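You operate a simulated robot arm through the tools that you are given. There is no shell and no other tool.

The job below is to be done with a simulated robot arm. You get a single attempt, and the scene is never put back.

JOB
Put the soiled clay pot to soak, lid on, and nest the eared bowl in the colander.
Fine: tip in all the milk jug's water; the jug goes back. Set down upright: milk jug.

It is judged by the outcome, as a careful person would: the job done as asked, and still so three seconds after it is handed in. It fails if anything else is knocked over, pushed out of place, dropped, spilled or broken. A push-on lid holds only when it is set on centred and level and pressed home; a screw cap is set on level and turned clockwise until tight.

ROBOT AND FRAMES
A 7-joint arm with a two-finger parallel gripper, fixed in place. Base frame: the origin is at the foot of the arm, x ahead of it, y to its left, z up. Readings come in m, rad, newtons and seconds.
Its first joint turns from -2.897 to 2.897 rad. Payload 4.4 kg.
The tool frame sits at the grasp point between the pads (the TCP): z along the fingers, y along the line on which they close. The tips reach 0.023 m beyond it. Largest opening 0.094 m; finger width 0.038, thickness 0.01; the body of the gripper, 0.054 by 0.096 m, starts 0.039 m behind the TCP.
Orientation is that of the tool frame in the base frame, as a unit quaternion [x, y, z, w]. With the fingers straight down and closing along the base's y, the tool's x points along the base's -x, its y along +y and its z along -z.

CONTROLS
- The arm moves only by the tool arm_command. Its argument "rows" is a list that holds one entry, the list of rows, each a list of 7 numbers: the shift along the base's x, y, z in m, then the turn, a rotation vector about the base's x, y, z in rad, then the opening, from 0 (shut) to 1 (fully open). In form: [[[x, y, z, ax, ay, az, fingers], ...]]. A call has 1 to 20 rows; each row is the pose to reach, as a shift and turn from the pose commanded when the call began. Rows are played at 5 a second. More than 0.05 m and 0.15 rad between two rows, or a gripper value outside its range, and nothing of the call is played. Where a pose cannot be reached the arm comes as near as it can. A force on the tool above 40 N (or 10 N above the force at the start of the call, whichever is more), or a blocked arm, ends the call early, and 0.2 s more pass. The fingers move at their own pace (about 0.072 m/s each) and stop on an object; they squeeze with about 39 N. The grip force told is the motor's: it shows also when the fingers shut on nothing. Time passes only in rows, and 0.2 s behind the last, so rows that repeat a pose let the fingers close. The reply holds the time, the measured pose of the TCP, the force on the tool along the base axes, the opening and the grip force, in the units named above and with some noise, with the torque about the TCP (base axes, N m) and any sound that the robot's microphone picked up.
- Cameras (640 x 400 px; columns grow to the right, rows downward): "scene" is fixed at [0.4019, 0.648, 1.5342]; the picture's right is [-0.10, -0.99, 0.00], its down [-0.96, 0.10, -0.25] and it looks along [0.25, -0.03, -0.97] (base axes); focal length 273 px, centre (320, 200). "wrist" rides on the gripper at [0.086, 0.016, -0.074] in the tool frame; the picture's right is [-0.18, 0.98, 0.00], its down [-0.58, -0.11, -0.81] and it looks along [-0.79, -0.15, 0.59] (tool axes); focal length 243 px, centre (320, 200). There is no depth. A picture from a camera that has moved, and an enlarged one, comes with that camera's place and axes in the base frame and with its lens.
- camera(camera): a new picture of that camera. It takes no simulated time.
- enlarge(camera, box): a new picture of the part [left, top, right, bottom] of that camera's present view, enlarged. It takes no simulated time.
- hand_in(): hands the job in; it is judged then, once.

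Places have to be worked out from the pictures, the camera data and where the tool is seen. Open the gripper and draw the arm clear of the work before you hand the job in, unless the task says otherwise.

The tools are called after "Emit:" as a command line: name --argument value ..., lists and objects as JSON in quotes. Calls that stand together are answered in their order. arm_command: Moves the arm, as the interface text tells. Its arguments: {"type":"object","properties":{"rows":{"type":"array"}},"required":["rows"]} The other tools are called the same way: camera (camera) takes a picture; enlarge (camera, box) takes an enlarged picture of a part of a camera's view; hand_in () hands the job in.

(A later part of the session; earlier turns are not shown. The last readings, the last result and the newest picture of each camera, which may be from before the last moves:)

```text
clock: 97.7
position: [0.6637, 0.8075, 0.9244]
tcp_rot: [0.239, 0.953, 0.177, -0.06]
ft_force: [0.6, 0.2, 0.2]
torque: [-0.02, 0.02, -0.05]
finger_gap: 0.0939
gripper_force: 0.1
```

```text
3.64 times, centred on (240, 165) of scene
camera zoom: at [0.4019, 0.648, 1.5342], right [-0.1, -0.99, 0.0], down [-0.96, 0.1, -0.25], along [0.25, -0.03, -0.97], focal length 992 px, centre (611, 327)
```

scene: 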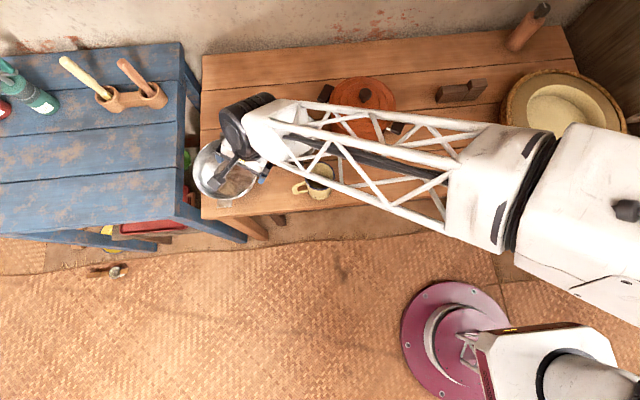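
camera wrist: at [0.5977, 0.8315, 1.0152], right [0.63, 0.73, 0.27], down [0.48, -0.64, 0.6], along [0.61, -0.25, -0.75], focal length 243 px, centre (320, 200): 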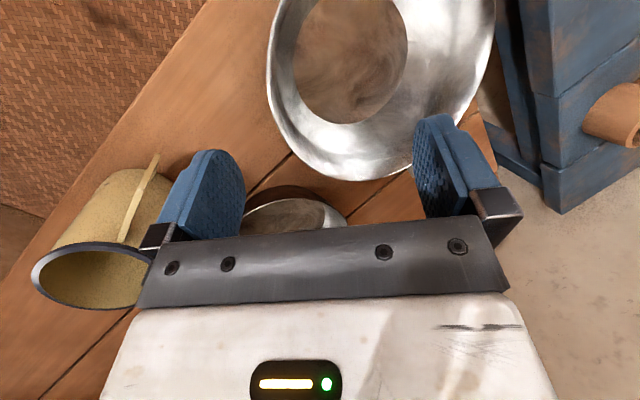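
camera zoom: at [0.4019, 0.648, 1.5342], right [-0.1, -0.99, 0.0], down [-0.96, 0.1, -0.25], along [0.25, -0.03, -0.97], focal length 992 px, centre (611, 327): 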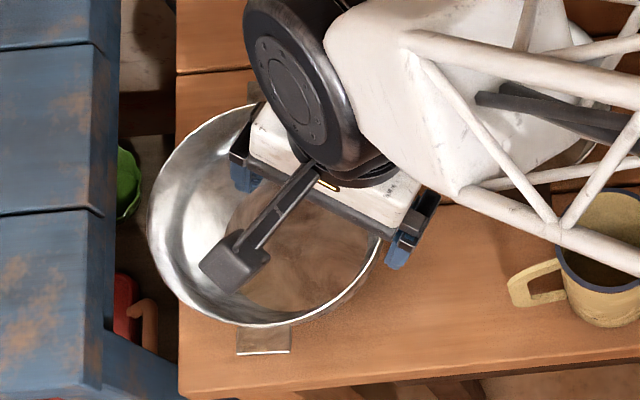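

Fitting the outlines puts the colander centre at about (0.700, 0.881) with its rim at z≈0.837, and the bowl centre at about (0.777, 0.691) with its rim at z≈0.83. I'll go back over the bowl's near-right rim to a pre-grasp point.

Emit:
arm_command --rows '[[[0, 0, 0.04, 0, 0, 0, 1], [0.01, -0.03, 0.07, 0, 0, 0, 1], [0.022, -0.07, 0.075, 0, 0, 0, 1], [0.036, -0.11, 0.075, 0, 0, 0, 1], [0.05, -0.15, 0.075, 0, 0, 0, 1], [0.064, -0.185, 0.075, 0, 0, 0, 1], [0.0763, -0.2175, 0.07, 0, 0, 0, 1], [0.0763, -0.2175, 0.04, 0, 0, 0, 1], [0.0763, -0.2175, 0.01, 0, 0, 0, 1], [0.0763, -0.2175, 0.01, 0, 0, 0, 1]]]'

Emit:
camera --camera "wrist"

Emit:
enlarge --camera "scene" --box '[250, 70, 410, 210]'

```text
clock: 99.9
position: [0.7411, 0.5895, 0.9314]
tcp_rot: [0.238, 0.953, 0.177, -0.061]
ft_force: [0.8, 0.2, 0.3]
torque: [0.0, -0.01, 0.02]
finger_gap: 0.0942
gripper_force: 0.1
```

```text
taken
camera wrist: at [0.6759, 0.6131, 1.0234], right [0.63, 0.73, 0.27], down [0.48, -0.64, 0.6], along [0.61, -0.25, -0.75], focal length 243 px, centre (320, 200)
```

wrist: 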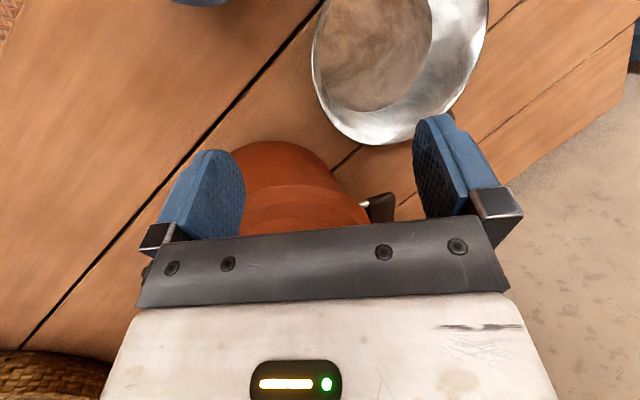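

```text
2.86 times, centred on (330, 140) of scene
camera zoom: at [0.4019, 0.648, 1.5342], right [-0.1, -0.99, 0.0], down [-0.96, 0.1, -0.25], along [0.25, -0.03, -0.97], focal length 780 px, centre (291, 371)
```

zoom: 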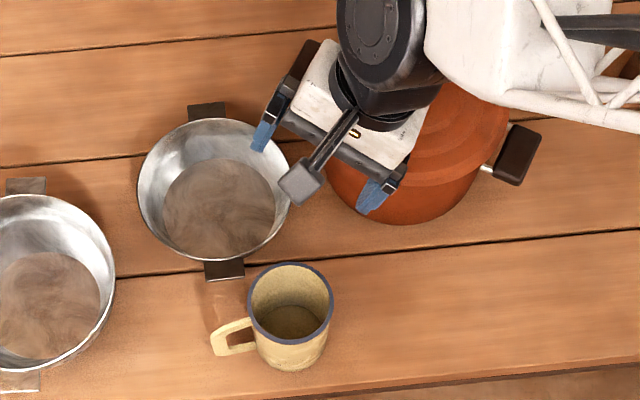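

The bowl fit checks out against this view to within a couple of pixels. I'll descend along the tool axis toward the rim, stopping about 2 cm short to look.

Emit:
arm_command --rows '[[[-0.0006, 0.006, -0.018, 0, 0, 0, 1], [-0.0012, 0.012, -0.037, 0, 0, 0, 1], [-0.0018, 0.018, -0.055, 0, 0, 0, 1], [-0.0024, 0.025, -0.073, 0, 0, 0, 1], [-0.0024, 0.025, -0.073, 0, 0, 0, 1]]]'

Emit:
camera --camera "wrist"

Emit:
enlarge --camera "scene" --box '[260, 90, 380, 200]'

```text
clock: 101.1
position: [0.7381, 0.6149, 0.8588]
tcp_rot: [0.238, 0.953, 0.177, -0.06]
ft_force: [-1.1, -0.5, 0.4]
torque: [-0.04, -0.02, 0.0]
finger_gap: 0.0941
gripper_force: 0.1
```

```text
taken
camera wrist: at [0.6725, 0.6395, 0.9502], right [0.63, 0.73, 0.27], down [0.48, -0.64, 0.6], along [0.61, -0.25, -0.75], focal length 243 px, centre (320, 200)
```

wrist: 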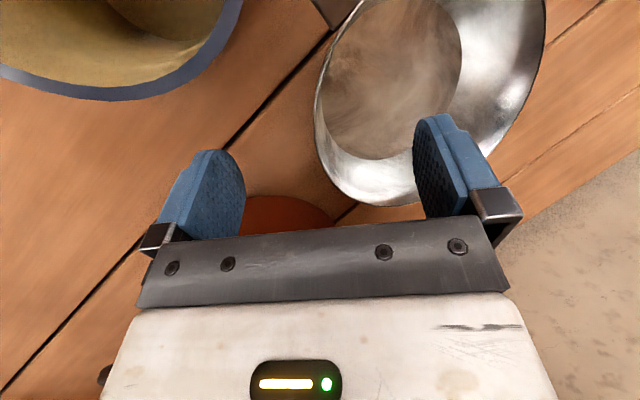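

```text
3.64 times, centred on (320, 145) of scene
camera zoom: at [0.4019, 0.648, 1.5342], right [-0.1, -0.99, 0.0], down [-0.96, 0.1, -0.25], along [0.25, -0.03, -0.97], focal length 992 px, centre (320, 400)
```

zoom: 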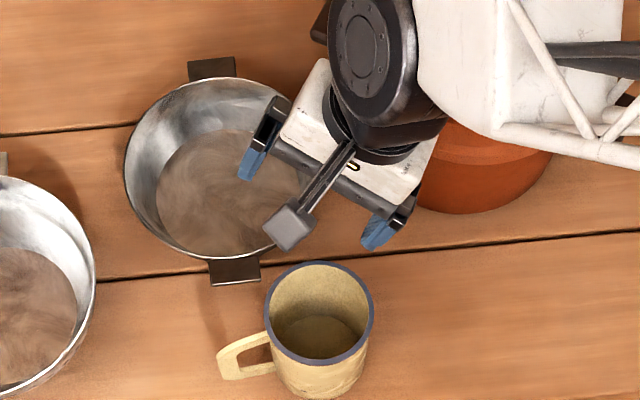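

The bowl's rim wall passes between the two fingers, roughly centred. I'll descend the final 2 cm and close.

Emit:
arm_command --rows '[[[0, 0.003, -0.007, 0, 0, 0, 1], [0, 0.005, -0.014, 0, 0, 0, 1], [0, 0.007, -0.021, 0, 0, 0, 1], [0, 0.007, -0.021, 0, 0, 0, 1]]]'

Emit:
camera --camera "wrist"

```text
clock: 102.1
position: [0.7372, 0.6206, 0.8377]
tcp_rot: [0.238, 0.953, 0.177, -0.06]
ft_force: [0.3, 0.4, -0.5]
torque: [0.01, 0.0, 0.02]
finger_gap: 0.094
gripper_force: 0.0
```

```text
taken
camera wrist: at [0.6722, 0.6464, 0.9294], right [0.63, 0.73, 0.27], down [0.48, -0.64, 0.6], along [0.61, -0.25, -0.75], focal length 243 px, centre (320, 200)
```

wrist: 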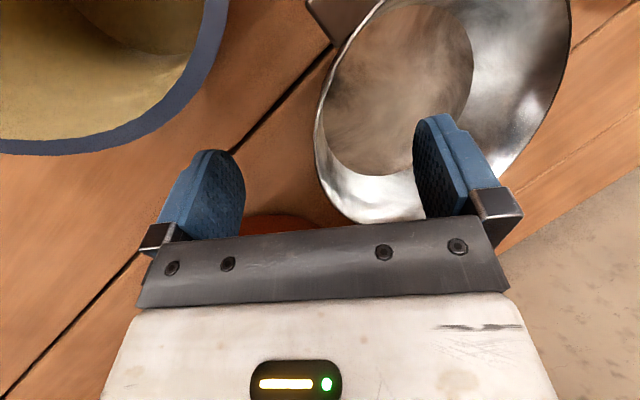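

The rim sits between the finger pads at the right depth. Closing on it now.

Emit:
arm_command --rows '[[[0, 0, 0, 0, 0, 0, 0.7], [0, 0, 0, 0, 0, 0, 0.45], [0, 0, 0, 0, 0, 0, 0.25], [0, 0, 0, 0, 0, 0, 0.1], [0, 0, 0, 0, 0, 0, 0], [0, 0, 0, 0, 0, 0, 0], [0, 0, 0, 0, 0, 0, 0]]]'

Emit:
camera --camera "wrist"

Emit:
enlarge --camera "scene" --box '[260, 90, 380, 200]'

```text
clock: 103.7
position: [0.7373, 0.6221, 0.8385]
tcp_rot: [0.238, 0.953, 0.176, -0.06]
ft_force: [1.3, -0.5, 2.8]
torque: [0.08, 0.0, -0.06]
finger_gap: 0.0028
gripper_force: 38.7
```

```text
taken
camera wrist: at [0.6722, 0.6464, 0.9296], right [0.63, 0.73, 0.27], down [0.48, -0.64, 0.6], along [0.61, -0.25, -0.75], focal length 243 px, centre (320, 200)
```

wrist: 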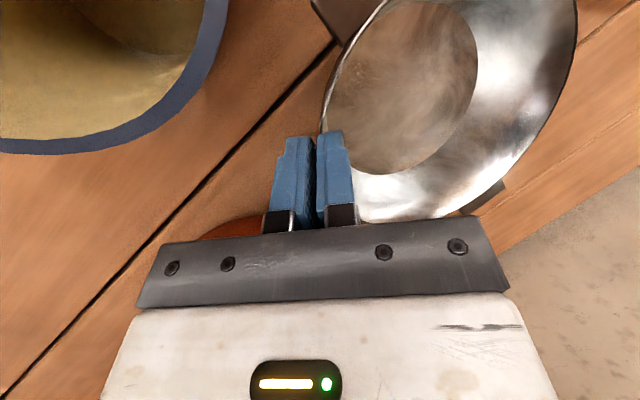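

```text
3.64 times, centred on (320, 145) of scene
camera zoom: at [0.4019, 0.648, 1.5342], right [-0.1, -0.99, 0.0], down [-0.96, 0.1, -0.25], along [0.25, -0.03, -0.97], focal length 992 px, centre (320, 400)
```

zoom: 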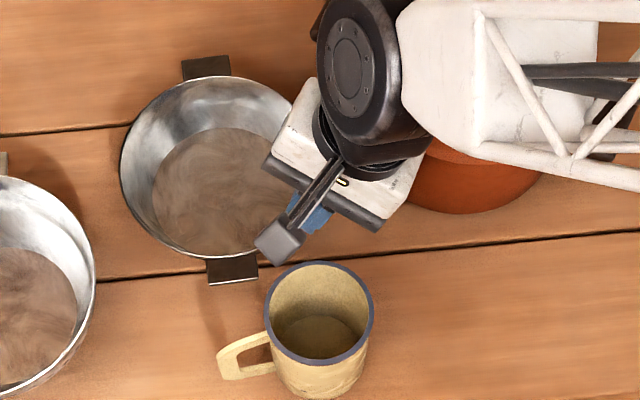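

The rim is gripped (gap 2.8 mm). I'll lift slowly and check that the bowl stays level.

Emit:
arm_command --rows '[[[0, 0, 0.005, 0, 0, 0, 0], [0, 0, 0.012, 0, 0, 0, 0], [0, 0, 0.02, 0, 0, 0, 0], [0, 0, 0.03, 0, 0, 0, 0], [0, 0, 0.03, 0, 0, 0, 0]]]'

Emit:
camera --camera "wrist"

Emit:
enlarge --camera "scene" --box '[260, 90, 380, 200]'

```text
clock: 104.9
position: [0.7373, 0.6204, 0.8686]
tcp_rot: [0.238, 0.953, 0.176, -0.061]
ft_force: [0.2, -0.8, 0.7]
torque: [0.03, 0.02, 0.01]
finger_gap: 0.0002
gripper_force: 38.8
```

```text
taken
camera wrist: at [0.6721, 0.6452, 0.9598], right [0.63, 0.73, 0.27], down [0.48, -0.64, 0.6], along [0.61, -0.25, -0.75], focal length 243 px, centre (320, 200)
```

wrist: 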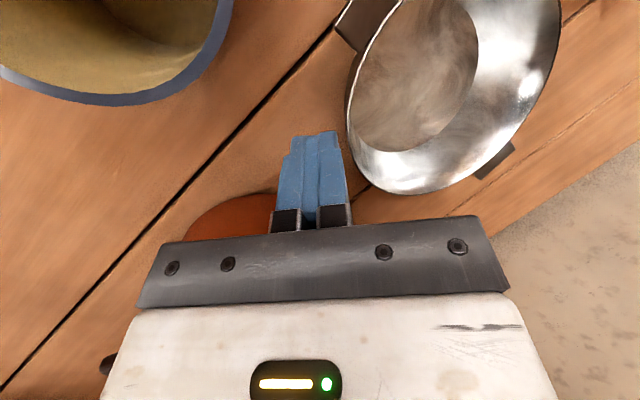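

```text
3.64 times, centred on (320, 145) of scene
camera zoom: at [0.4019, 0.648, 1.5342], right [-0.1, -0.99, 0.0], down [-0.96, 0.1, -0.25], along [0.25, -0.03, -0.97], focal length 992 px, centre (320, 400)
```

zoom: 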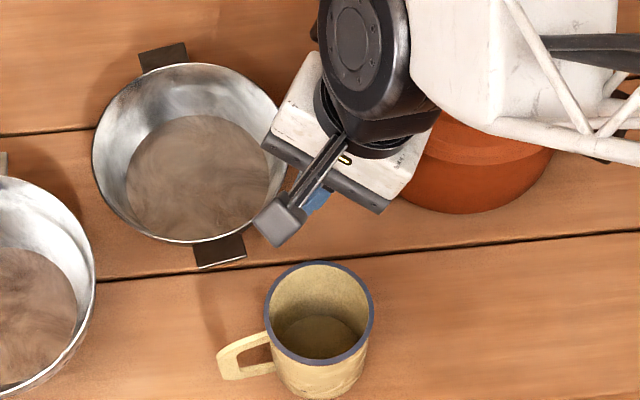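

The bowl slipped out because the grip was too shallow. It is still upright on the table, displaced about 2-3 cm and turned slightly. I'll raise, reopen, and re-measure for a deeper grip.

Emit:
arm_command --rows '[[[0, -0.005, 0.02, 0, 0, 0, 0], [0, -0.012, 0.04, 0, 0, 0, 0.2], [0, -0.02, 0.06, 0, 0, 0, 0.6], [0, -0.025, 0.07, 0, 0, 0, 1], [0, -0.025, 0.07, 0, 0, 0, 1]]]'

Emit:
enlarge --camera "wrist" --box '[280, 0, 520, 180]'

Emit:
enlarge --camera "scene" --box '[180, 90, 340, 220]'

```text
clock: 106.1
position: [0.7373, 0.5939, 0.938]
tcp_rot: [0.238, 0.953, 0.177, -0.061]
ft_force: [-0.3, 0.1, 0.1]
torque: [0.01, -0.01, 0.03]
finger_gap: 0.0942
gripper_force: 0.2
```

```text
2.22 times, centred on (400, 90) of wrist
camera zoom: at [0.6723, 0.62, 1.0289], right [0.63, 0.73, 0.27], down [0.48, -0.64, 0.6], along [0.61, -0.25, -0.75], focal length 539 px, centre (142, 444)
```

zoom: 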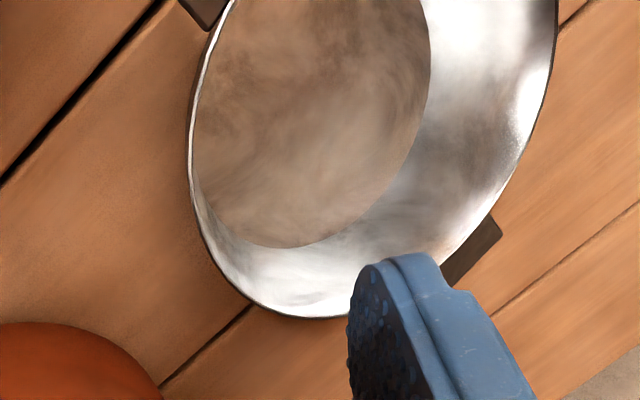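

```text
3.08 times, centred on (260, 155) of scene
camera zoom: at [0.4019, 0.648, 1.5342], right [-0.1, -0.99, 0.0], down [-0.96, 0.1, -0.25], along [0.25, -0.03, -0.97], focal length 840 px, centre (505, 338)
```

zoom: 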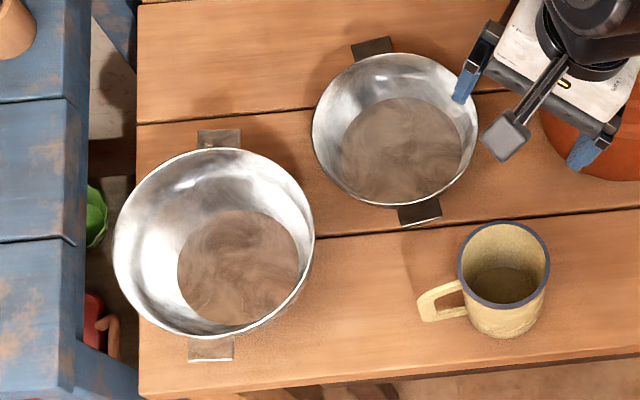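

The bowl is now at about (0.793, 0.715), upright, and 2 cm clear of the colander, which hasn't moved. I'll regrip at the same rim side but much deeper, with about 3 cm of finger along the wall.

Emit:
arm_command --rows '[[[0.008, 0.01, -0.012, 0, 0, 0, 1], [0.0185, 0.0235, -0.0336, 0, 0, 0, 1], [0.0178, 0.031, -0.053, 0, 0, 0, 1], [0.0172, 0.0385, -0.072, 0, 0, 0, 1], [0.0167, 0.0455, -0.09, 0, 0, 0, 1], [0.0167, 0.0455, -0.09, 0, 0, 0, 1]]]'

Emit:
camera --camera "wrist"

Emit:
enlarge --camera "scene" --box '[250, 80, 400, 210]'

```text
clock: 107.5
position: [0.7548, 0.6426, 0.8465]
tcp_rot: [0.239, 0.953, 0.177, -0.061]
ft_force: [-0.3, 0.2, 0.8]
torque: [-0.02, -0.01, 0.01]
finger_gap: 0.094
gripper_force: 0.0
```

```text
taken
camera wrist: at [0.6891, 0.6667, 0.9391], right [0.63, 0.73, 0.27], down [0.48, -0.64, 0.6], along [0.61, -0.25, -0.75], focal length 243 px, centre (320, 200)
```

wrist: 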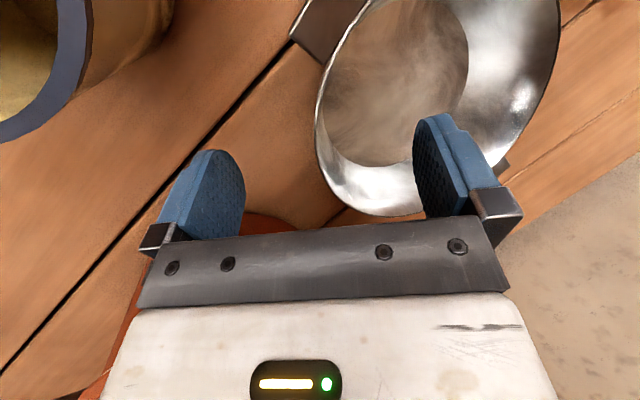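

```text
3.08 times, centred on (325, 145) of scene
camera zoom: at [0.4019, 0.648, 1.5342], right [-0.1, -0.99, 0.0], down [-0.96, 0.1, -0.25], along [0.25, -0.03, -0.97], focal length 840 px, centre (305, 369)
```

zoom: 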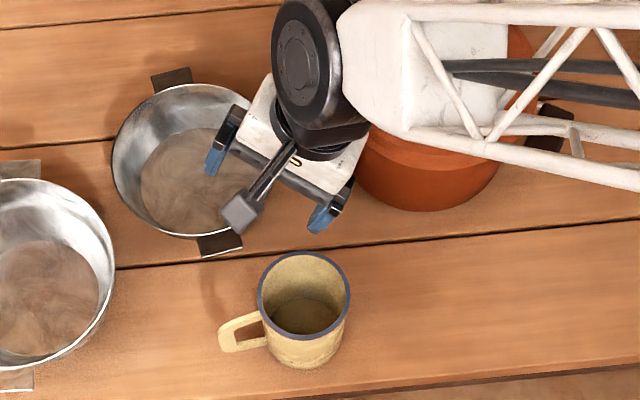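

Alignment looks good, so I'll descend the last 2.5 cm to the deep grip position.

Emit:
arm_command --rows '[[[0, 0.003, -0.009, 0, 0, 0, 1], [-0.0004, 0.0055, -0.018, 0, 0, 0, 1], [-0.0008, 0.0077, -0.0258, 0, 0, 0, 1], [-0.0008, 0.0077, -0.0258, 0, 0, 0, 1]]]'

Emit:
camera --camera "wrist"

Emit:
enlarge --camera "scene" --box '[320, 50, 440, 160]'

```text
clock: 108.5
position: [0.7538, 0.6512, 0.8222]
tcp_rot: [0.238, 0.953, 0.176, -0.06]
ft_force: [-0.2, 0.1, 0.9]
torque: [-0.01, 0.01, 0.03]
finger_gap: 0.0939
gripper_force: 0.0
```

```text
taken
camera wrist: at [0.6878, 0.6748, 0.9141], right [0.63, 0.73, 0.27], down [0.48, -0.64, 0.6], along [0.61, -0.25, -0.75], focal length 243 px, centre (320, 200)
```

wrist: 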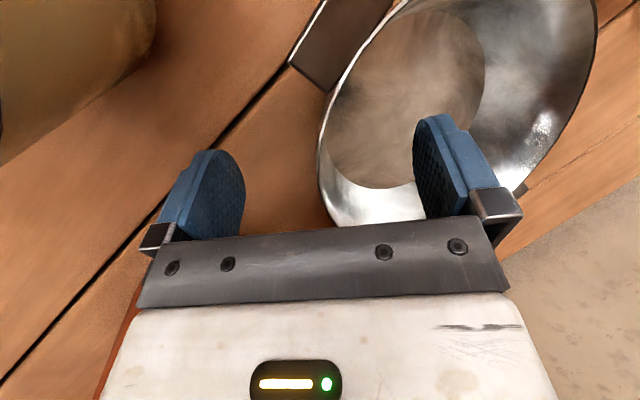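

```text
3.64 times, centred on (380, 105) of scene
camera zoom: at [0.4019, 0.648, 1.5342], right [-0.1, -0.99, 0.0], down [-0.96, 0.1, -0.25], along [0.25, -0.03, -0.97], focal length 992 px, centre (102, 546)
```

zoom: 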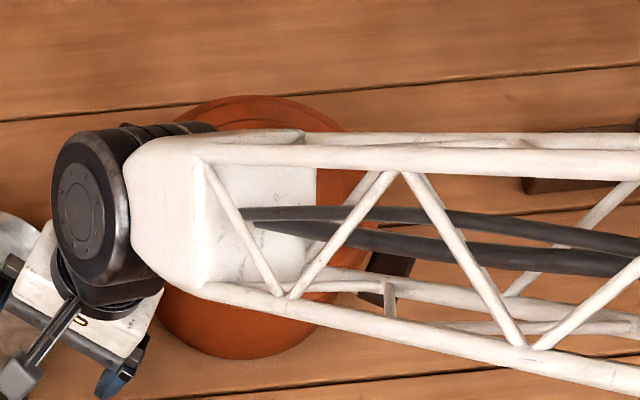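

The depth is good and the pot is untouched under the forearm. Closing on the rim wall.

Emit:
arm_command --rows '[[[0, 0, 0, 0, 0, 0, 0.7], [0, 0, 0, 0, 0, 0, 0.45], [0, 0, 0, 0, 0, 0, 0.25], [0, 0, 0, 0, 0, 0, 0.1], [0, 0, 0, 0, 0, 0, 0], [0, 0, 0, 0, 0, 0, 0], [0, 0, 0, 0, 0, 0, 0]]]'

Emit:
camera --camera "wrist"

Emit:
enlarge --camera "scene" --box '[180, 90, 340, 220]'

```text
clock: 110.1
position: [0.7522, 0.6497, 0.8217]
tcp_rot: [0.238, 0.953, 0.177, -0.06]
ft_force: [0.6, 0.3, 1.3]
torque: [0.07, 0.07, 0.01]
finger_gap: 0.0026
gripper_force: 39.4
```

```text
taken
camera wrist: at [0.6878, 0.6747, 0.914], right [0.63, 0.73, 0.27], down [0.48, -0.64, 0.6], along [0.61, -0.25, -0.75], focal length 243 px, centre (320, 200)
```

wrist: 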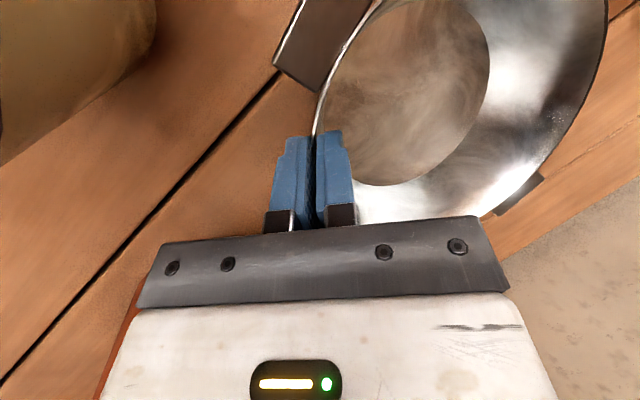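

```text
3.08 times, centred on (260, 155) of scene
camera zoom: at [0.4019, 0.648, 1.5342], right [-0.1, -0.99, 0.0], down [-0.96, 0.1, -0.25], along [0.25, -0.03, -0.97], focal length 840 px, centre (505, 338)
```

zoom: 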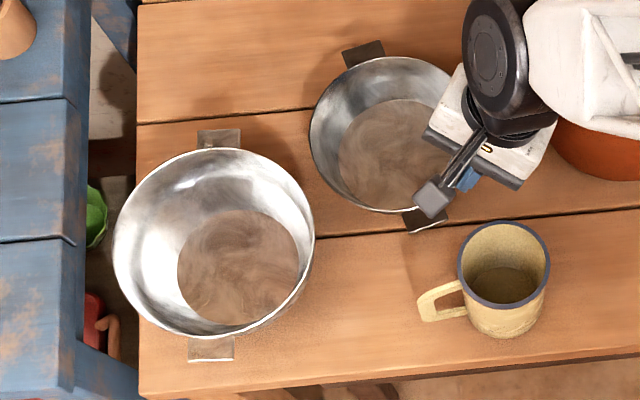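

The grip is deep (gap 2.6 mm) and the bowl barely moved. Lifting slowly as a test.

Emit:
arm_command --rows '[[[0, 0, 0.003, 0, 0, 0, 0], [0, 0, 0.006, 0, 0, 0, 0], [0, 0, 0.01, 0, 0, 0, 0], [0, 0, 0.015, 0, 0, 0, 0], [0, 0, 0.015, 0, 0, 0, 0]]]'

Emit:
camera --camera "wrist"

Emit:
enlarge --camera "scene" --box '[180, 90, 340, 220]'

```text
clock: 111.3
position: [0.7528, 0.6483, 0.8376]
tcp_rot: [0.238, 0.953, 0.176, -0.06]
ft_force: [-0.2, 0.0, -1.2]
torque: [-0.1, 0.1, 0.01]
finger_gap: 0.0025
gripper_force: 39.3
```

```text
taken
camera wrist: at [0.6877, 0.6734, 0.9287], right [0.63, 0.73, 0.27], down [0.48, -0.64, 0.6], along [0.61, -0.25, -0.75], focal length 243 px, centre (320, 200)
```

wrist: 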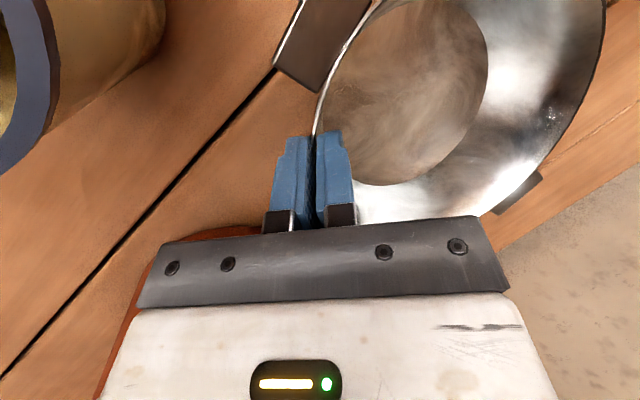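

```text
3.08 times, centred on (260, 155) of scene
camera zoom: at [0.4019, 0.648, 1.5342], right [-0.1, -0.99, 0.0], down [-0.96, 0.1, -0.25], along [0.25, -0.03, -0.97], focal length 840 px, centre (505, 338)
```

zoom: 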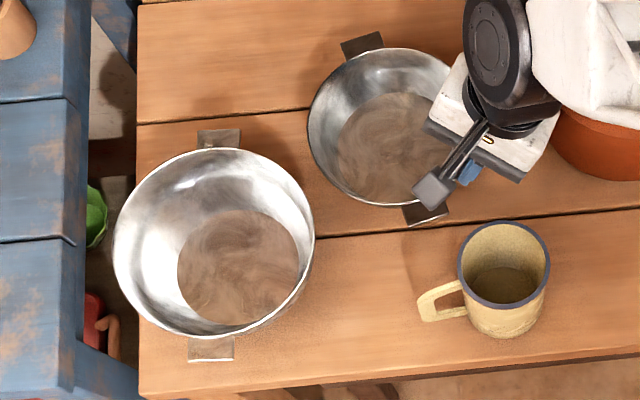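

The bowl holds and moves with the gripper. I'll lift it well above the colander rim and carry it over toward the colander.

Emit:
arm_command --rows '[[[0, 0, 0.015, 0, 0, 0, 0], [0, 0, 0.035, 0, 0, 0, 0], [0, 0, 0.055, 0, 0, 0, 0], [0, 0, 0.08, 0, 0, 0, 0], [0, 0, 0.105, 0, 0, 0, 0], [0, 0, 0.13, 0, 0, 0, 0], [0, 0, 0.13, 0, 0, 0, 0]]]'

Emit:
camera --camera "wrist"

Emit:
enlarge --camera "scene" --box '[180, 60, 340, 220]'

```text
clock: 112.9
position: [0.7523, 0.6492, 0.9687]
tcp_rot: [0.239, 0.953, 0.176, -0.06]
ft_force: [-0.8, -0.3, -1.3]
torque: [-0.09, 0.08, -0.02]
finger_gap: 0.0025
gripper_force: 38.8
```

```text
taken
camera wrist: at [0.6876, 0.6737, 1.0601], right [0.63, 0.73, 0.27], down [0.48, -0.64, 0.6], along [0.61, -0.25, -0.75], focal length 243 px, centre (320, 200)
```

wrist: 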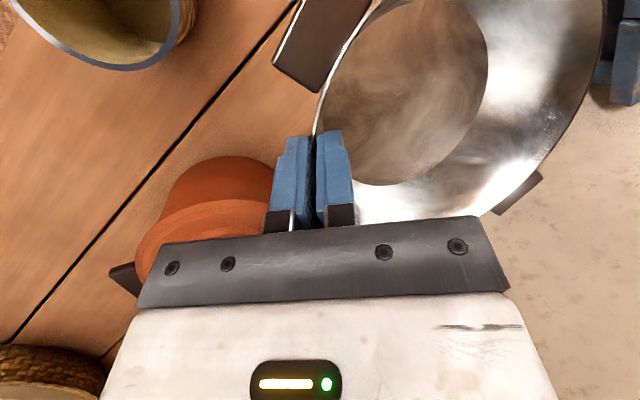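

```text
2.50 times, centred on (260, 140) of scene
camera zoom: at [0.4019, 0.648, 1.5342], right [-0.1, -0.99, 0.0], down [-0.96, 0.1, -0.25], along [0.25, -0.03, -0.97], focal length 682 px, centre (470, 350)
```

zoom: 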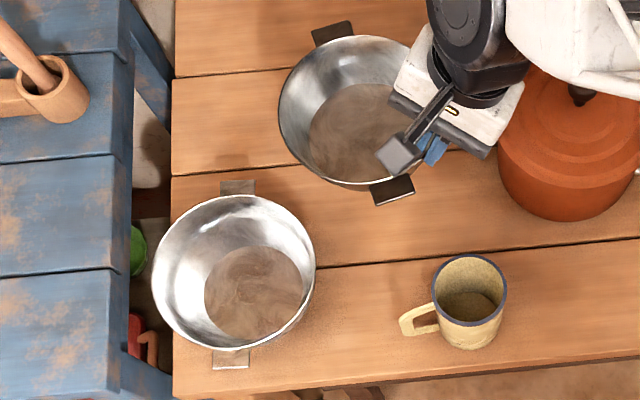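

Held securely and level. Now moving it over the colander at this height.

Emit:
arm_command --rows '[[[-0.008, 0.014, 0, 0, 0, 0, 0], [-0.022, 0.038, 0, 0, 0, 0, 0], [-0.04, 0.069, 0, 0, 0, 0, 0], [-0.058, 0.1, 0, 0, 0, 0, 0], [-0.075, 0.129, 0, 0, 0, 0, 0], [-0.088, 0.152, 0, 0, 0, 0, 0], [-0.097, 0.167, 0, 0, 0, 0, 0], [-0.097, 0.167, 0, 0, 0, 0, 0]]]'

Emit:
camera --camera "wrist"

Emit:
enlarge --camera "scene" --box '[170, 90, 330, 220]'

```text
clock: 114.7
position: [0.657, 0.8184, 0.9656]
tcp_rot: [0.238, 0.953, 0.177, -0.061]
ft_force: [-0.5, 0.0, -1.2]
torque: [-0.1, 0.04, -0.01]
finger_gap: 0.0029
gripper_force: 39.2
```

```text
taken
camera wrist: at [0.5912, 0.8422, 1.0581], right [0.63, 0.73, 0.27], down [0.48, -0.64, 0.6], along [0.61, -0.25, -0.75], focal length 243 px, centre (320, 200)
```

wrist: 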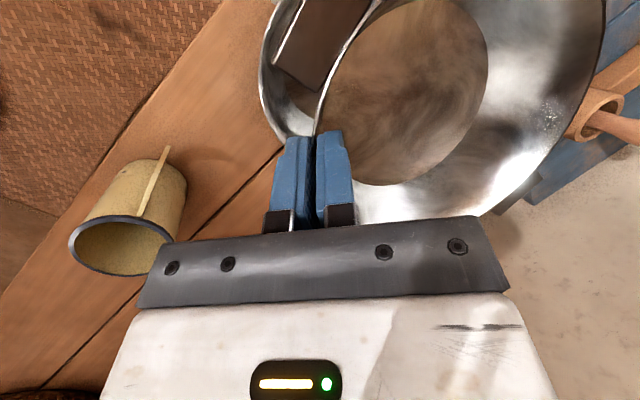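

```text
3.08 times, centred on (250, 155) of scene
camera zoom: at [0.4019, 0.648, 1.5342], right [-0.1, -0.99, 0.0], down [-0.96, 0.1, -0.25], along [0.25, -0.03, -0.97], focal length 840 px, centre (535, 338)
```

zoom: 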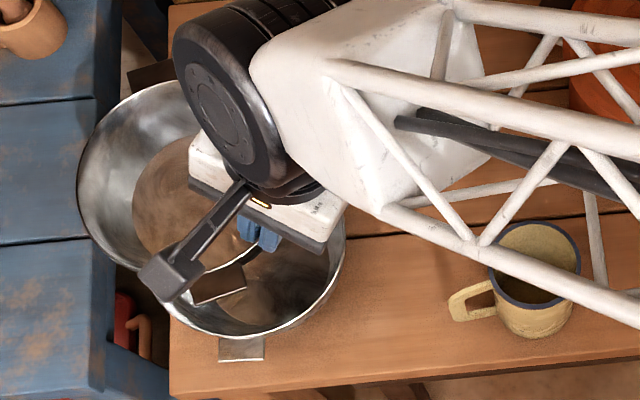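

The bowl is over the colander. I'll lower it part way, until its base is about at the colander's rim, and check centring.

Emit:
arm_command --rows '[[[0, 0, -0.015, 0, 0, 0, 0], [0, 0, -0.03, 0, 0, 0, 0], [0, 0, -0.045, 0, 0, 0, 0], [0, 0, -0.06, 0, 0, 0, 0], [0, 0, -0.06, 0, 0, 0, 0]]]'

Emit:
camera --camera "wrist"

Emit:
enlarge --camera "scene" --box '[180, 110, 300, 220]'

```text
clock: 115.9
position: [0.6569, 0.8167, 0.9051]
tcp_rot: [0.238, 0.953, 0.177, -0.06]
ft_force: [0.7, -0.8, -1.2]
torque: [-0.07, 0.05, -0.02]
finger_gap: 0.0028
gripper_force: 39.1
```

```text
taken
camera wrist: at [0.5925, 0.8415, 0.9978], right [0.63, 0.73, 0.27], down [0.48, -0.64, 0.6], along [0.61, -0.25, -0.75], focal length 243 px, centre (320, 200)
```

wrist: 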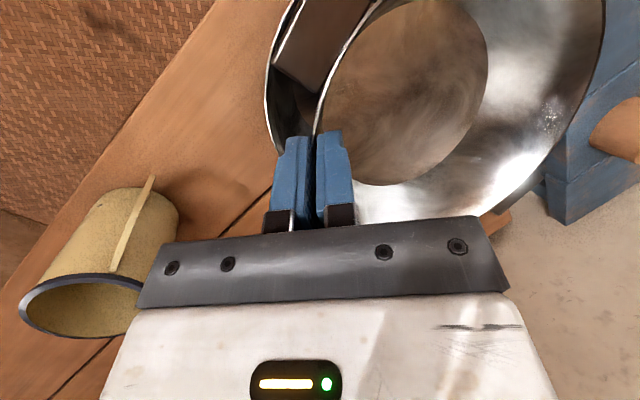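

```text
3.64 times, centred on (240, 165) of scene
camera zoom: at [0.4019, 0.648, 1.5342], right [-0.1, -0.99, 0.0], down [-0.96, 0.1, -0.25], along [0.25, -0.03, -0.97], focal length 992 px, centre (611, 327)
```

zoom: 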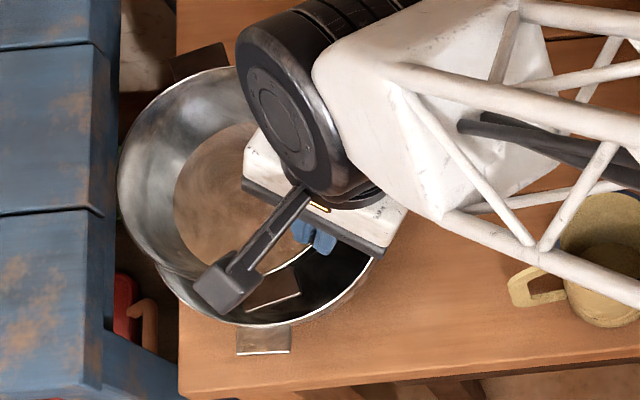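

The bowl's outline is concentric with where a centred bowl should appear, to about 2 mm. I'll lower it further toward the seat.

Emit:
arm_command --rows '[[[0, 0, -0.01, 0, 0, 0, 0], [0, 0, -0.02, 0, 0, 0, 0], [0, 0, -0.03, 0, 0, 0, 0], [0, 0, -0.04, 0, 0, 0, 0], [0, 0, -0.046, 0, 0, 0, 0], [0, 0, -0.046, 0, 0, 0, 0]]]'

Emit:
camera --camera "wrist"

Emit:
enlarge --camera "scene" --box '[180, 110, 300, 220]'

```text
clock: 117.3
position: [0.6563, 0.8157, 0.8609]
tcp_rot: [0.239, 0.953, 0.177, -0.061]
ft_force: [0.0, -0.1, -1.2]
torque: [-0.07, 0.09, -0.03]
finger_gap: 0.0025
gripper_force: 39.0
```

```text
taken
camera wrist: at [0.5916, 0.8411, 0.9526], right [0.63, 0.73, 0.27], down [0.48, -0.64, 0.6], along [0.61, -0.25, -0.75], focal length 243 px, centre (320, 200)
```

wrist: 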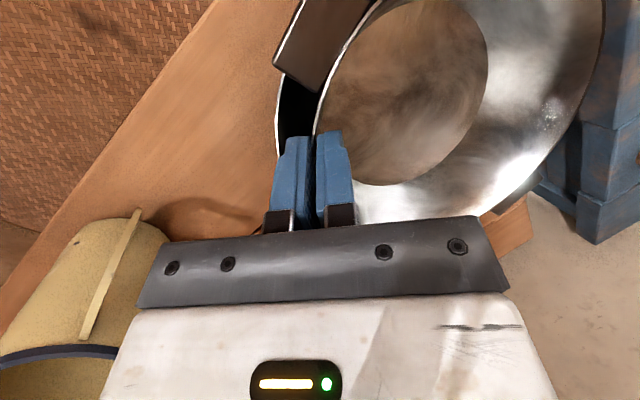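

```text
3.64 times, centred on (240, 165) of scene
camera zoom: at [0.4019, 0.648, 1.5342], right [-0.1, -0.99, 0.0], down [-0.96, 0.1, -0.25], along [0.25, -0.03, -0.97], focal length 992 px, centre (611, 327)
```

zoom: 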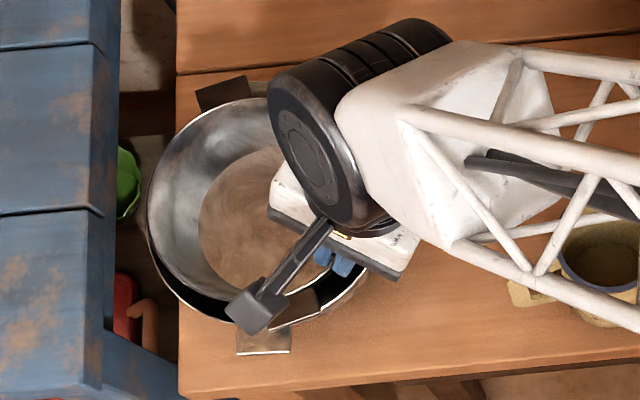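

Nearly centred (about 3 mm toward -y) with no contact yet. I'll nudge +3 mm in y and continue lowering in small steps.

Emit:
arm_command --rows '[[[0, 0.003, -0.003, 0, 0, 0, 0], [0, 0.003, -0.007, 0, 0, 0, 0], [0, 0.003, -0.011, 0, 0, 0, 0], [0, 0.003, -0.011, 0, 0, 0, 0]]]'

Emit:
camera --camera "wrist"

Emit:
enlarge --camera "scene" --box '[180, 110, 300, 220]'

```text
clock: 118.1
position: [0.6571, 0.8201, 0.8562]
tcp_rot: [0.237, 0.953, 0.18, -0.059]
ft_force: [1.4, -1.0, 6.1]
torque: [-0.02, 0.16, -0.01]
finger_gap: 0.0027
gripper_force: 38.7
stopped in row 4: the force on the tool passed its limit at 43 N (the readings are from after the stop); the commanded pose is now the measured one
```

```text
taken
camera wrist: at [0.5915, 0.8448, 0.9483], right [0.63, 0.73, 0.27], down [0.48, -0.64, 0.6], along [0.61, -0.25, -0.75], focal length 243 px, centre (320, 200)
```

wrist: 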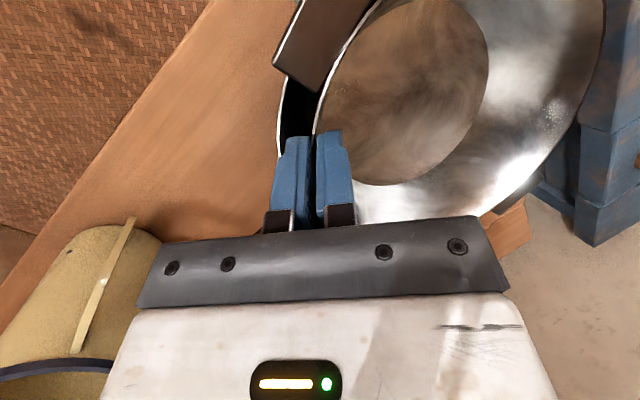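

```text
3.64 times, centred on (240, 165) of scene
camera zoom: at [0.4019, 0.648, 1.5342], right [-0.1, -0.99, 0.0], down [-0.96, 0.1, -0.25], along [0.25, -0.03, -0.97], focal length 992 px, centre (611, 327)
```

zoom: 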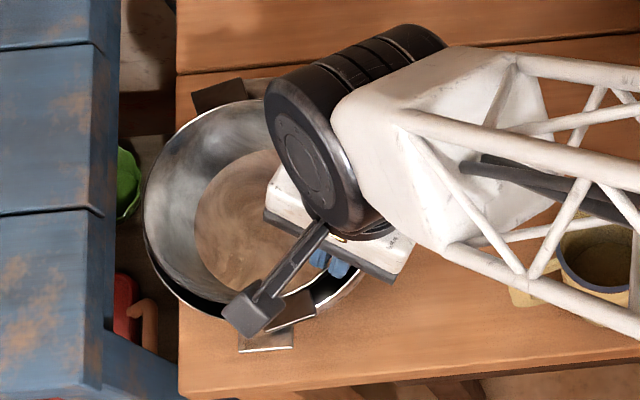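

Contact occurred near the gripper: the outer finger is touching the colander's rim. I'll raise a bit, shift the bowl away from the gripper side by about 9 mm to make room for the finger, and lower again in 2 mm steps.

Emit:
arm_command --rows '[[[0, 0, 0.006, 0, 0, 0, 0], [0, 0, 0.012, 0, 0, 0, 0], [0.002, 0.004, 0.012, 0, 0, 0, 0], [0.0045, 0.0078, 0.012, 0, 0, 0, 0], [0.0045, 0.0078, 0.008, 0, 0, 0, 0], [0.0045, 0.0078, 0.004, 0, 0, 0, 0], [0.0045, 0.0078, 0.002, 0, 0, 0, 0], [0.0045, 0.0078, 0, 0, 0, 0, 0], [0.0045, 0.0078, 0, 0, 0, 0, 0]]]'

Emit:
camera --camera "wrist"

Emit:
enlarge --camera "scene" --box '[180, 110, 300, 220]'

```text
clock: 120.1
position: [0.6609, 0.8293, 0.857]
tcp_rot: [0.237, 0.953, 0.18, -0.059]
ft_force: [-3.4, -0.8, 7.2]
torque: [0.06, 0.13, 0.01]
finger_gap: 0.0027
gripper_force: 38.8
```

```text
taken
camera wrist: at [0.5963, 0.8525, 0.948], right [0.63, 0.73, 0.27], down [0.48, -0.64, 0.6], along [0.61, -0.25, -0.75], focal length 243 px, centre (320, 200)
```

wrist: 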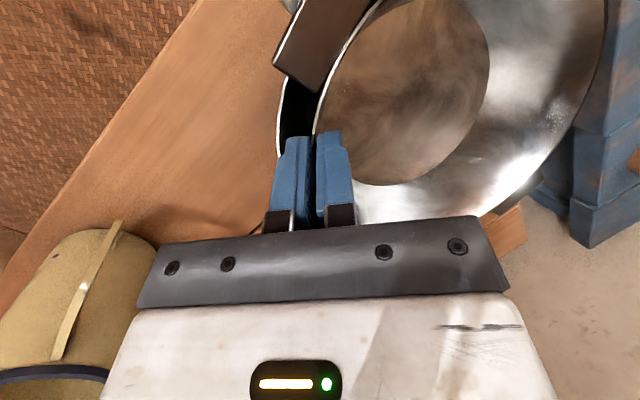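

```text
3.64 times, centred on (240, 165) of scene
camera zoom: at [0.4019, 0.648, 1.5342], right [-0.1, -0.99, 0.0], down [-0.96, 0.1, -0.25], along [0.25, -0.03, -0.97], focal length 992 px, centre (611, 327)
```

zoom: 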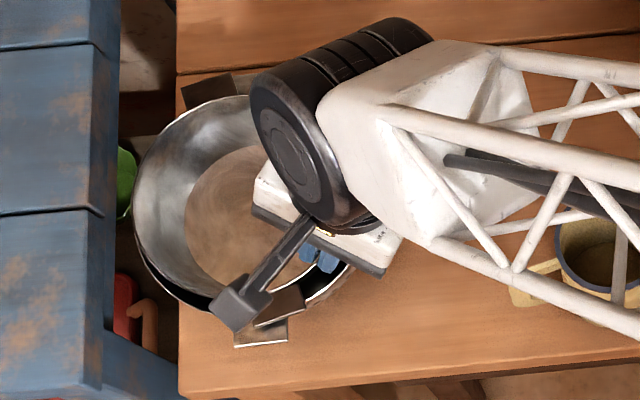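

The colander shifted along slightly, so there is contact somewhere. I'll zoom in around the fingers to understand before moving further.

Emit:
enlarge --camera "wrist" --box '[250, 50, 400, 240]'

Emit:
enlarge --camera "scene" --box '[210, 150, 290, 210]'

Emit:
enlarge --camera "wrist" --box '[420, 100, 600, 240]'

```text
2.11 times, centred on (325, 145) of wrist
camera zoom: at [0.5963, 0.8525, 0.948], right [0.63, 0.73, 0.27], down [0.48, -0.64, 0.6], along [0.61, -0.25, -0.75], focal length 511 px, centre (310, 316)
```

zoom: 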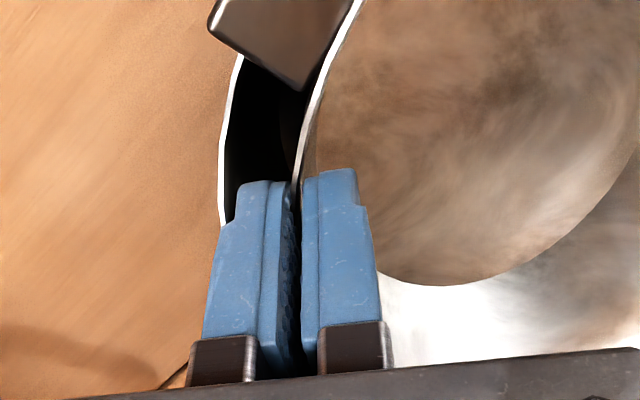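

```text
6.67 times, centred on (250, 180) of scene
camera zoom: at [0.4019, 0.648, 1.5342], right [-0.1, -0.99, 0.0], down [-0.96, 0.1, -0.25], along [0.25, -0.03, -0.97], focal length 1820 px, centre (787, 333)
```

zoom: 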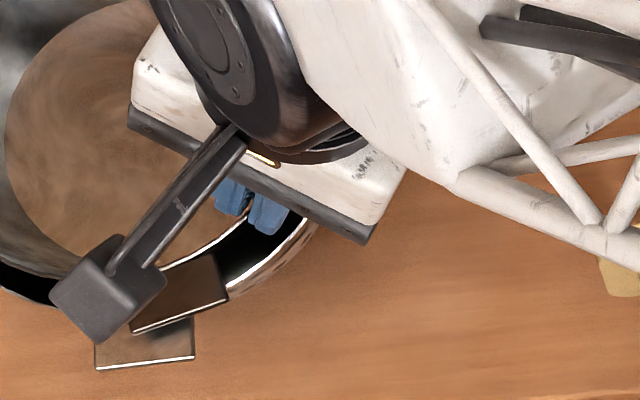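

```text
2.86 times, centred on (510, 170) of wrist
camera zoom: at [0.5963, 0.8525, 0.948], right [0.63, 0.73, 0.27], down [0.48, -0.64, 0.6], along [0.61, -0.25, -0.75], focal length 693 px, centre (-223, 286)
```

zoom: 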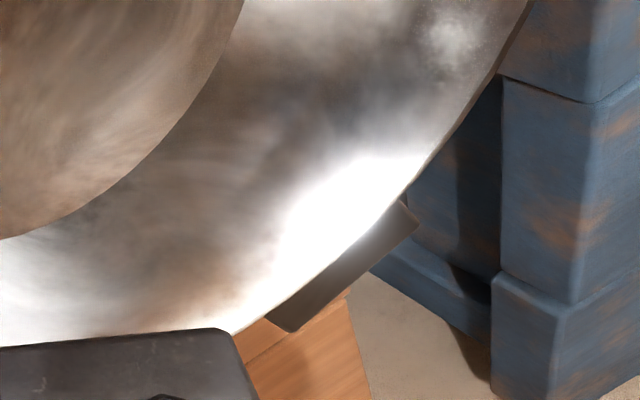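

The bowl base is near the colander's far wall, and the force on the tool points to -x, so it sits a bit too far +x. I'll lift slightly, shift back, and lower again in fine steps.

Emit:
arm_command --rows '[[[0, 0, 0.004, 0, 0, 0, 0], [-0.003, -0.002, 0.004, 0, 0, 0, 0], [-0.006, -0.003, 0.004, 0, 0, 0, 0], [-0.006, -0.003, 0.002, 0, 0, 0, 0], [-0.006, -0.003, 0, 0, 0, 0, 0], [-0.006, -0.003, -0.001, 0, 0, 0, 0], [-0.006, -0.003, -0.001, 0, 0, 0, 0]]]'

Emit:
enlarge --camera "wrist" --box '[250, 50, 400, 240]'

Emit:
enlarge --camera "scene" --box '[180, 110, 300, 220]'

```text
clock: 121.7
position: [0.6556, 0.8259, 0.8548]
tcp_rot: [0.237, 0.953, 0.179, -0.059]
ft_force: [-0.8, -2.1, 11.1]
torque: [0.15, 0.08, -0.08]
finger_gap: 0.0027
gripper_force: 39.5
```

```text
2.11 times, centred on (325, 145) of wrist
camera zoom: at [0.5901, 0.8495, 0.9462], right [0.63, 0.73, 0.27], down [0.48, -0.64, 0.6], along [0.61, -0.25, -0.75], focal length 511 px, centre (310, 316)
```

zoom: 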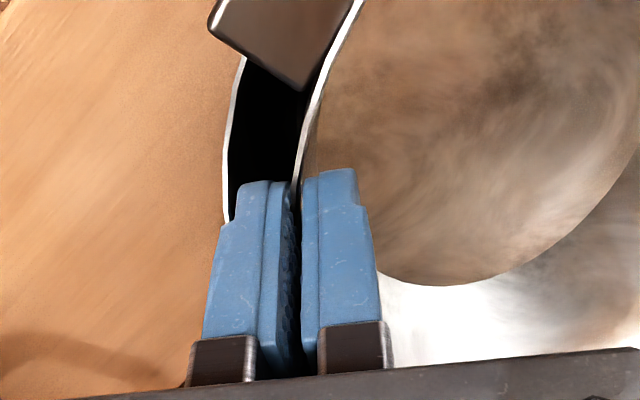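

```text
3.64 times, centred on (240, 165) of scene
camera zoom: at [0.4019, 0.648, 1.5342], right [-0.1, -0.99, 0.0], down [-0.96, 0.1, -0.25], along [0.25, -0.03, -0.97], focal length 992 px, centre (611, 327)
```

zoom: 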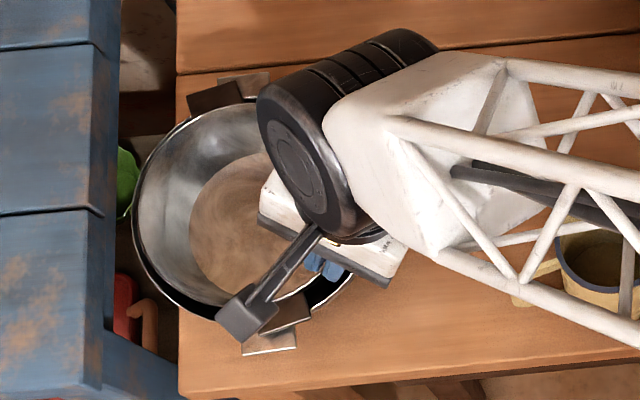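

The outer finger is inside the colander against its near rim, and the colander has been nudged about 9 mm in +y. I'll use that same contact to draw the colander gently back to its original spot, with the vertical load eased.

Emit:
arm_command --rows '[[[0, 0, 0.0015, 0, 0, 0, 0], [-0.001, -0.003, 0.0015, 0, 0, 0, 0], [-0.0025, -0.006, 0.0015, 0, 0, 0, 0], [-0.004, -0.009, 0.0015, 0, 0, 0, 0], [-0.004, -0.009, 0.0015, 0, 0, 0, 0]]]'

Emit:
enlarge --camera "wrist" --box '[250, 50, 400, 240]'

Emit:
enlarge --camera "scene" --box '[180, 110, 300, 220]'

```text
clock: 122.9
position: [0.6509, 0.8154, 0.8565]
tcp_rot: [0.237, 0.953, 0.179, -0.059]
ft_force: [0.5, 1.1, -0.4]
torque: [-0.02, 0.02, 0.01]
finger_gap: 0.0029
gripper_force: 38.5
```

```text
2.11 times, centred on (325, 145) of wrist
camera zoom: at [0.5856, 0.8397, 0.9478], right [0.63, 0.73, 0.27], down [0.48, -0.64, 0.6], along [0.61, -0.25, -0.75], focal length 511 px, centre (310, 316)
```

zoom: 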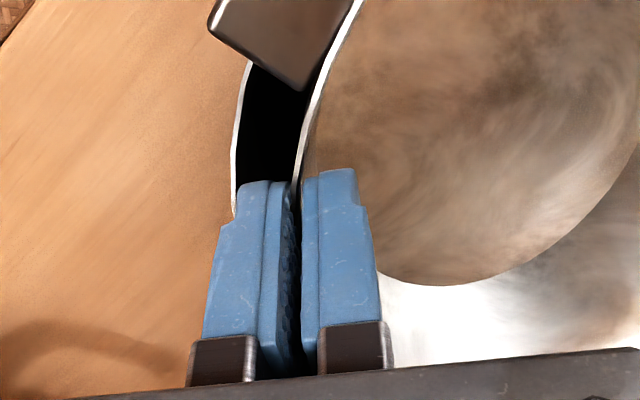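

```text
3.64 times, centred on (240, 165) of scene
camera zoom: at [0.4019, 0.648, 1.5342], right [-0.1, -0.99, 0.0], down [-0.96, 0.1, -0.25], along [0.25, -0.03, -0.97], focal length 992 px, centre (611, 327)
```

zoom: 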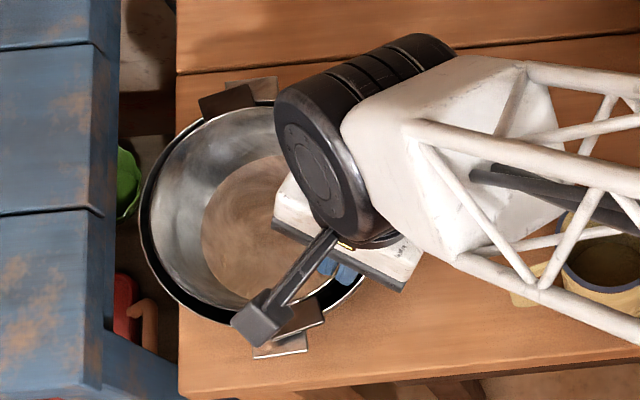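

The colander is back to within about 2 mm of its original centre (turned slightly), and the bowl sits fairly centred in it. I'll try a few more millimetres down in fine steps.

Emit:
arm_command --rows '[[[0.0005, 0.001, -0.0015, 0, 0, 0, 0], [0.001, 0.002, -0.003, 0, 0, 0, 0], [0.001, 0.002, -0.003, 0, 0, 0, 0]]]'

Emit:
enlarge --camera "scene" --box '[180, 110, 300, 220]'

```text
clock: 123.7
position: [0.6532, 0.8177, 0.8532]
tcp_rot: [0.237, 0.953, 0.179, -0.06]
ft_force: [-0.2, 0.0, 12.0]
torque: [0.2, 0.04, 0.02]
finger_gap: 0.0026
gripper_force: 39.3
```

```text
3.64 times, centred on (240, 165) of scene
camera zoom: at [0.4019, 0.648, 1.5342], right [-0.1, -0.99, 0.0], down [-0.96, 0.1, -0.25], along [0.25, -0.03, -0.97], focal length 992 px, centre (611, 327)
```

zoom: 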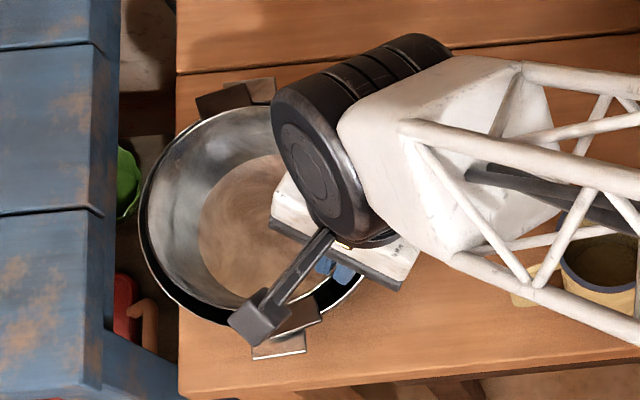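

The contact is now near the base and the finger, so further pressing would only shove the colander. I'll unload slightly and open the fingers a little so the bowl settles the last bit into the colander.

Emit:
arm_command --rows '[[[0, 0, 0.001, 0, 0, 0, 0], [0, 0, 0.001, 0, 0, 0, 0.05], [0, 0, 0.001, 0, 0, 0, 0.08], [0, 0, 0.001, 0, 0, 0, 0.11], [0, 0, 0.001, 0, 0, 0, 0.11]]]'

Emit:
enlarge --camera "wrist" --box '[250, 50, 400, 240]'

Emit:
enlarge --camera "scene" --box '[180, 110, 300, 220]'

```text
clock: 124.9
position: [0.6524, 0.8179, 0.8534]
tcp_rot: [0.237, 0.953, 0.179, -0.059]
ft_force: [0.6, 1.3, 0.4]
torque: [0.07, -0.02, -0.06]
finger_gap: 0.0092
gripper_force: 0.2
```

```text
2.11 times, centred on (325, 145) of wrist
camera zoom: at [0.5867, 0.8422, 0.9454], right [0.63, 0.73, 0.27], down [0.48, -0.64, 0.6], along [0.61, -0.25, -0.75], focal length 511 px, centre (310, 316)
```

zoom: 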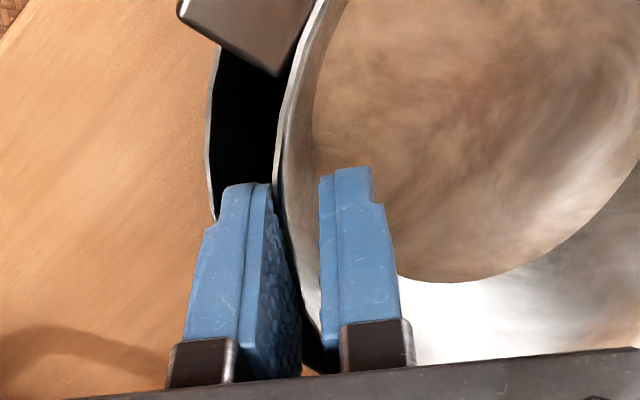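

```text
3.64 times, centred on (240, 165) of scene
camera zoom: at [0.4019, 0.648, 1.5342], right [-0.1, -0.99, 0.0], down [-0.96, 0.1, -0.25], along [0.25, -0.03, -0.97], focal length 992 px, centre (611, 327)
```

zoom: 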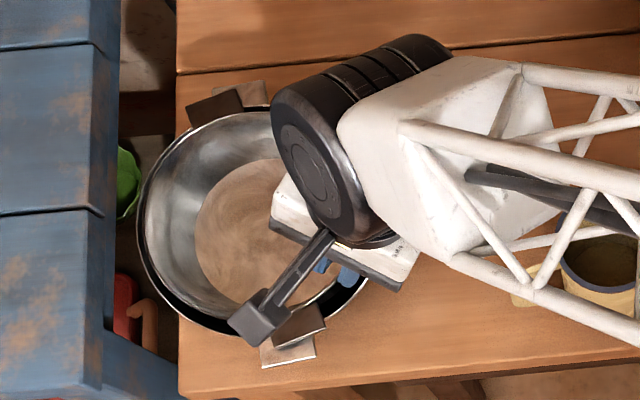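

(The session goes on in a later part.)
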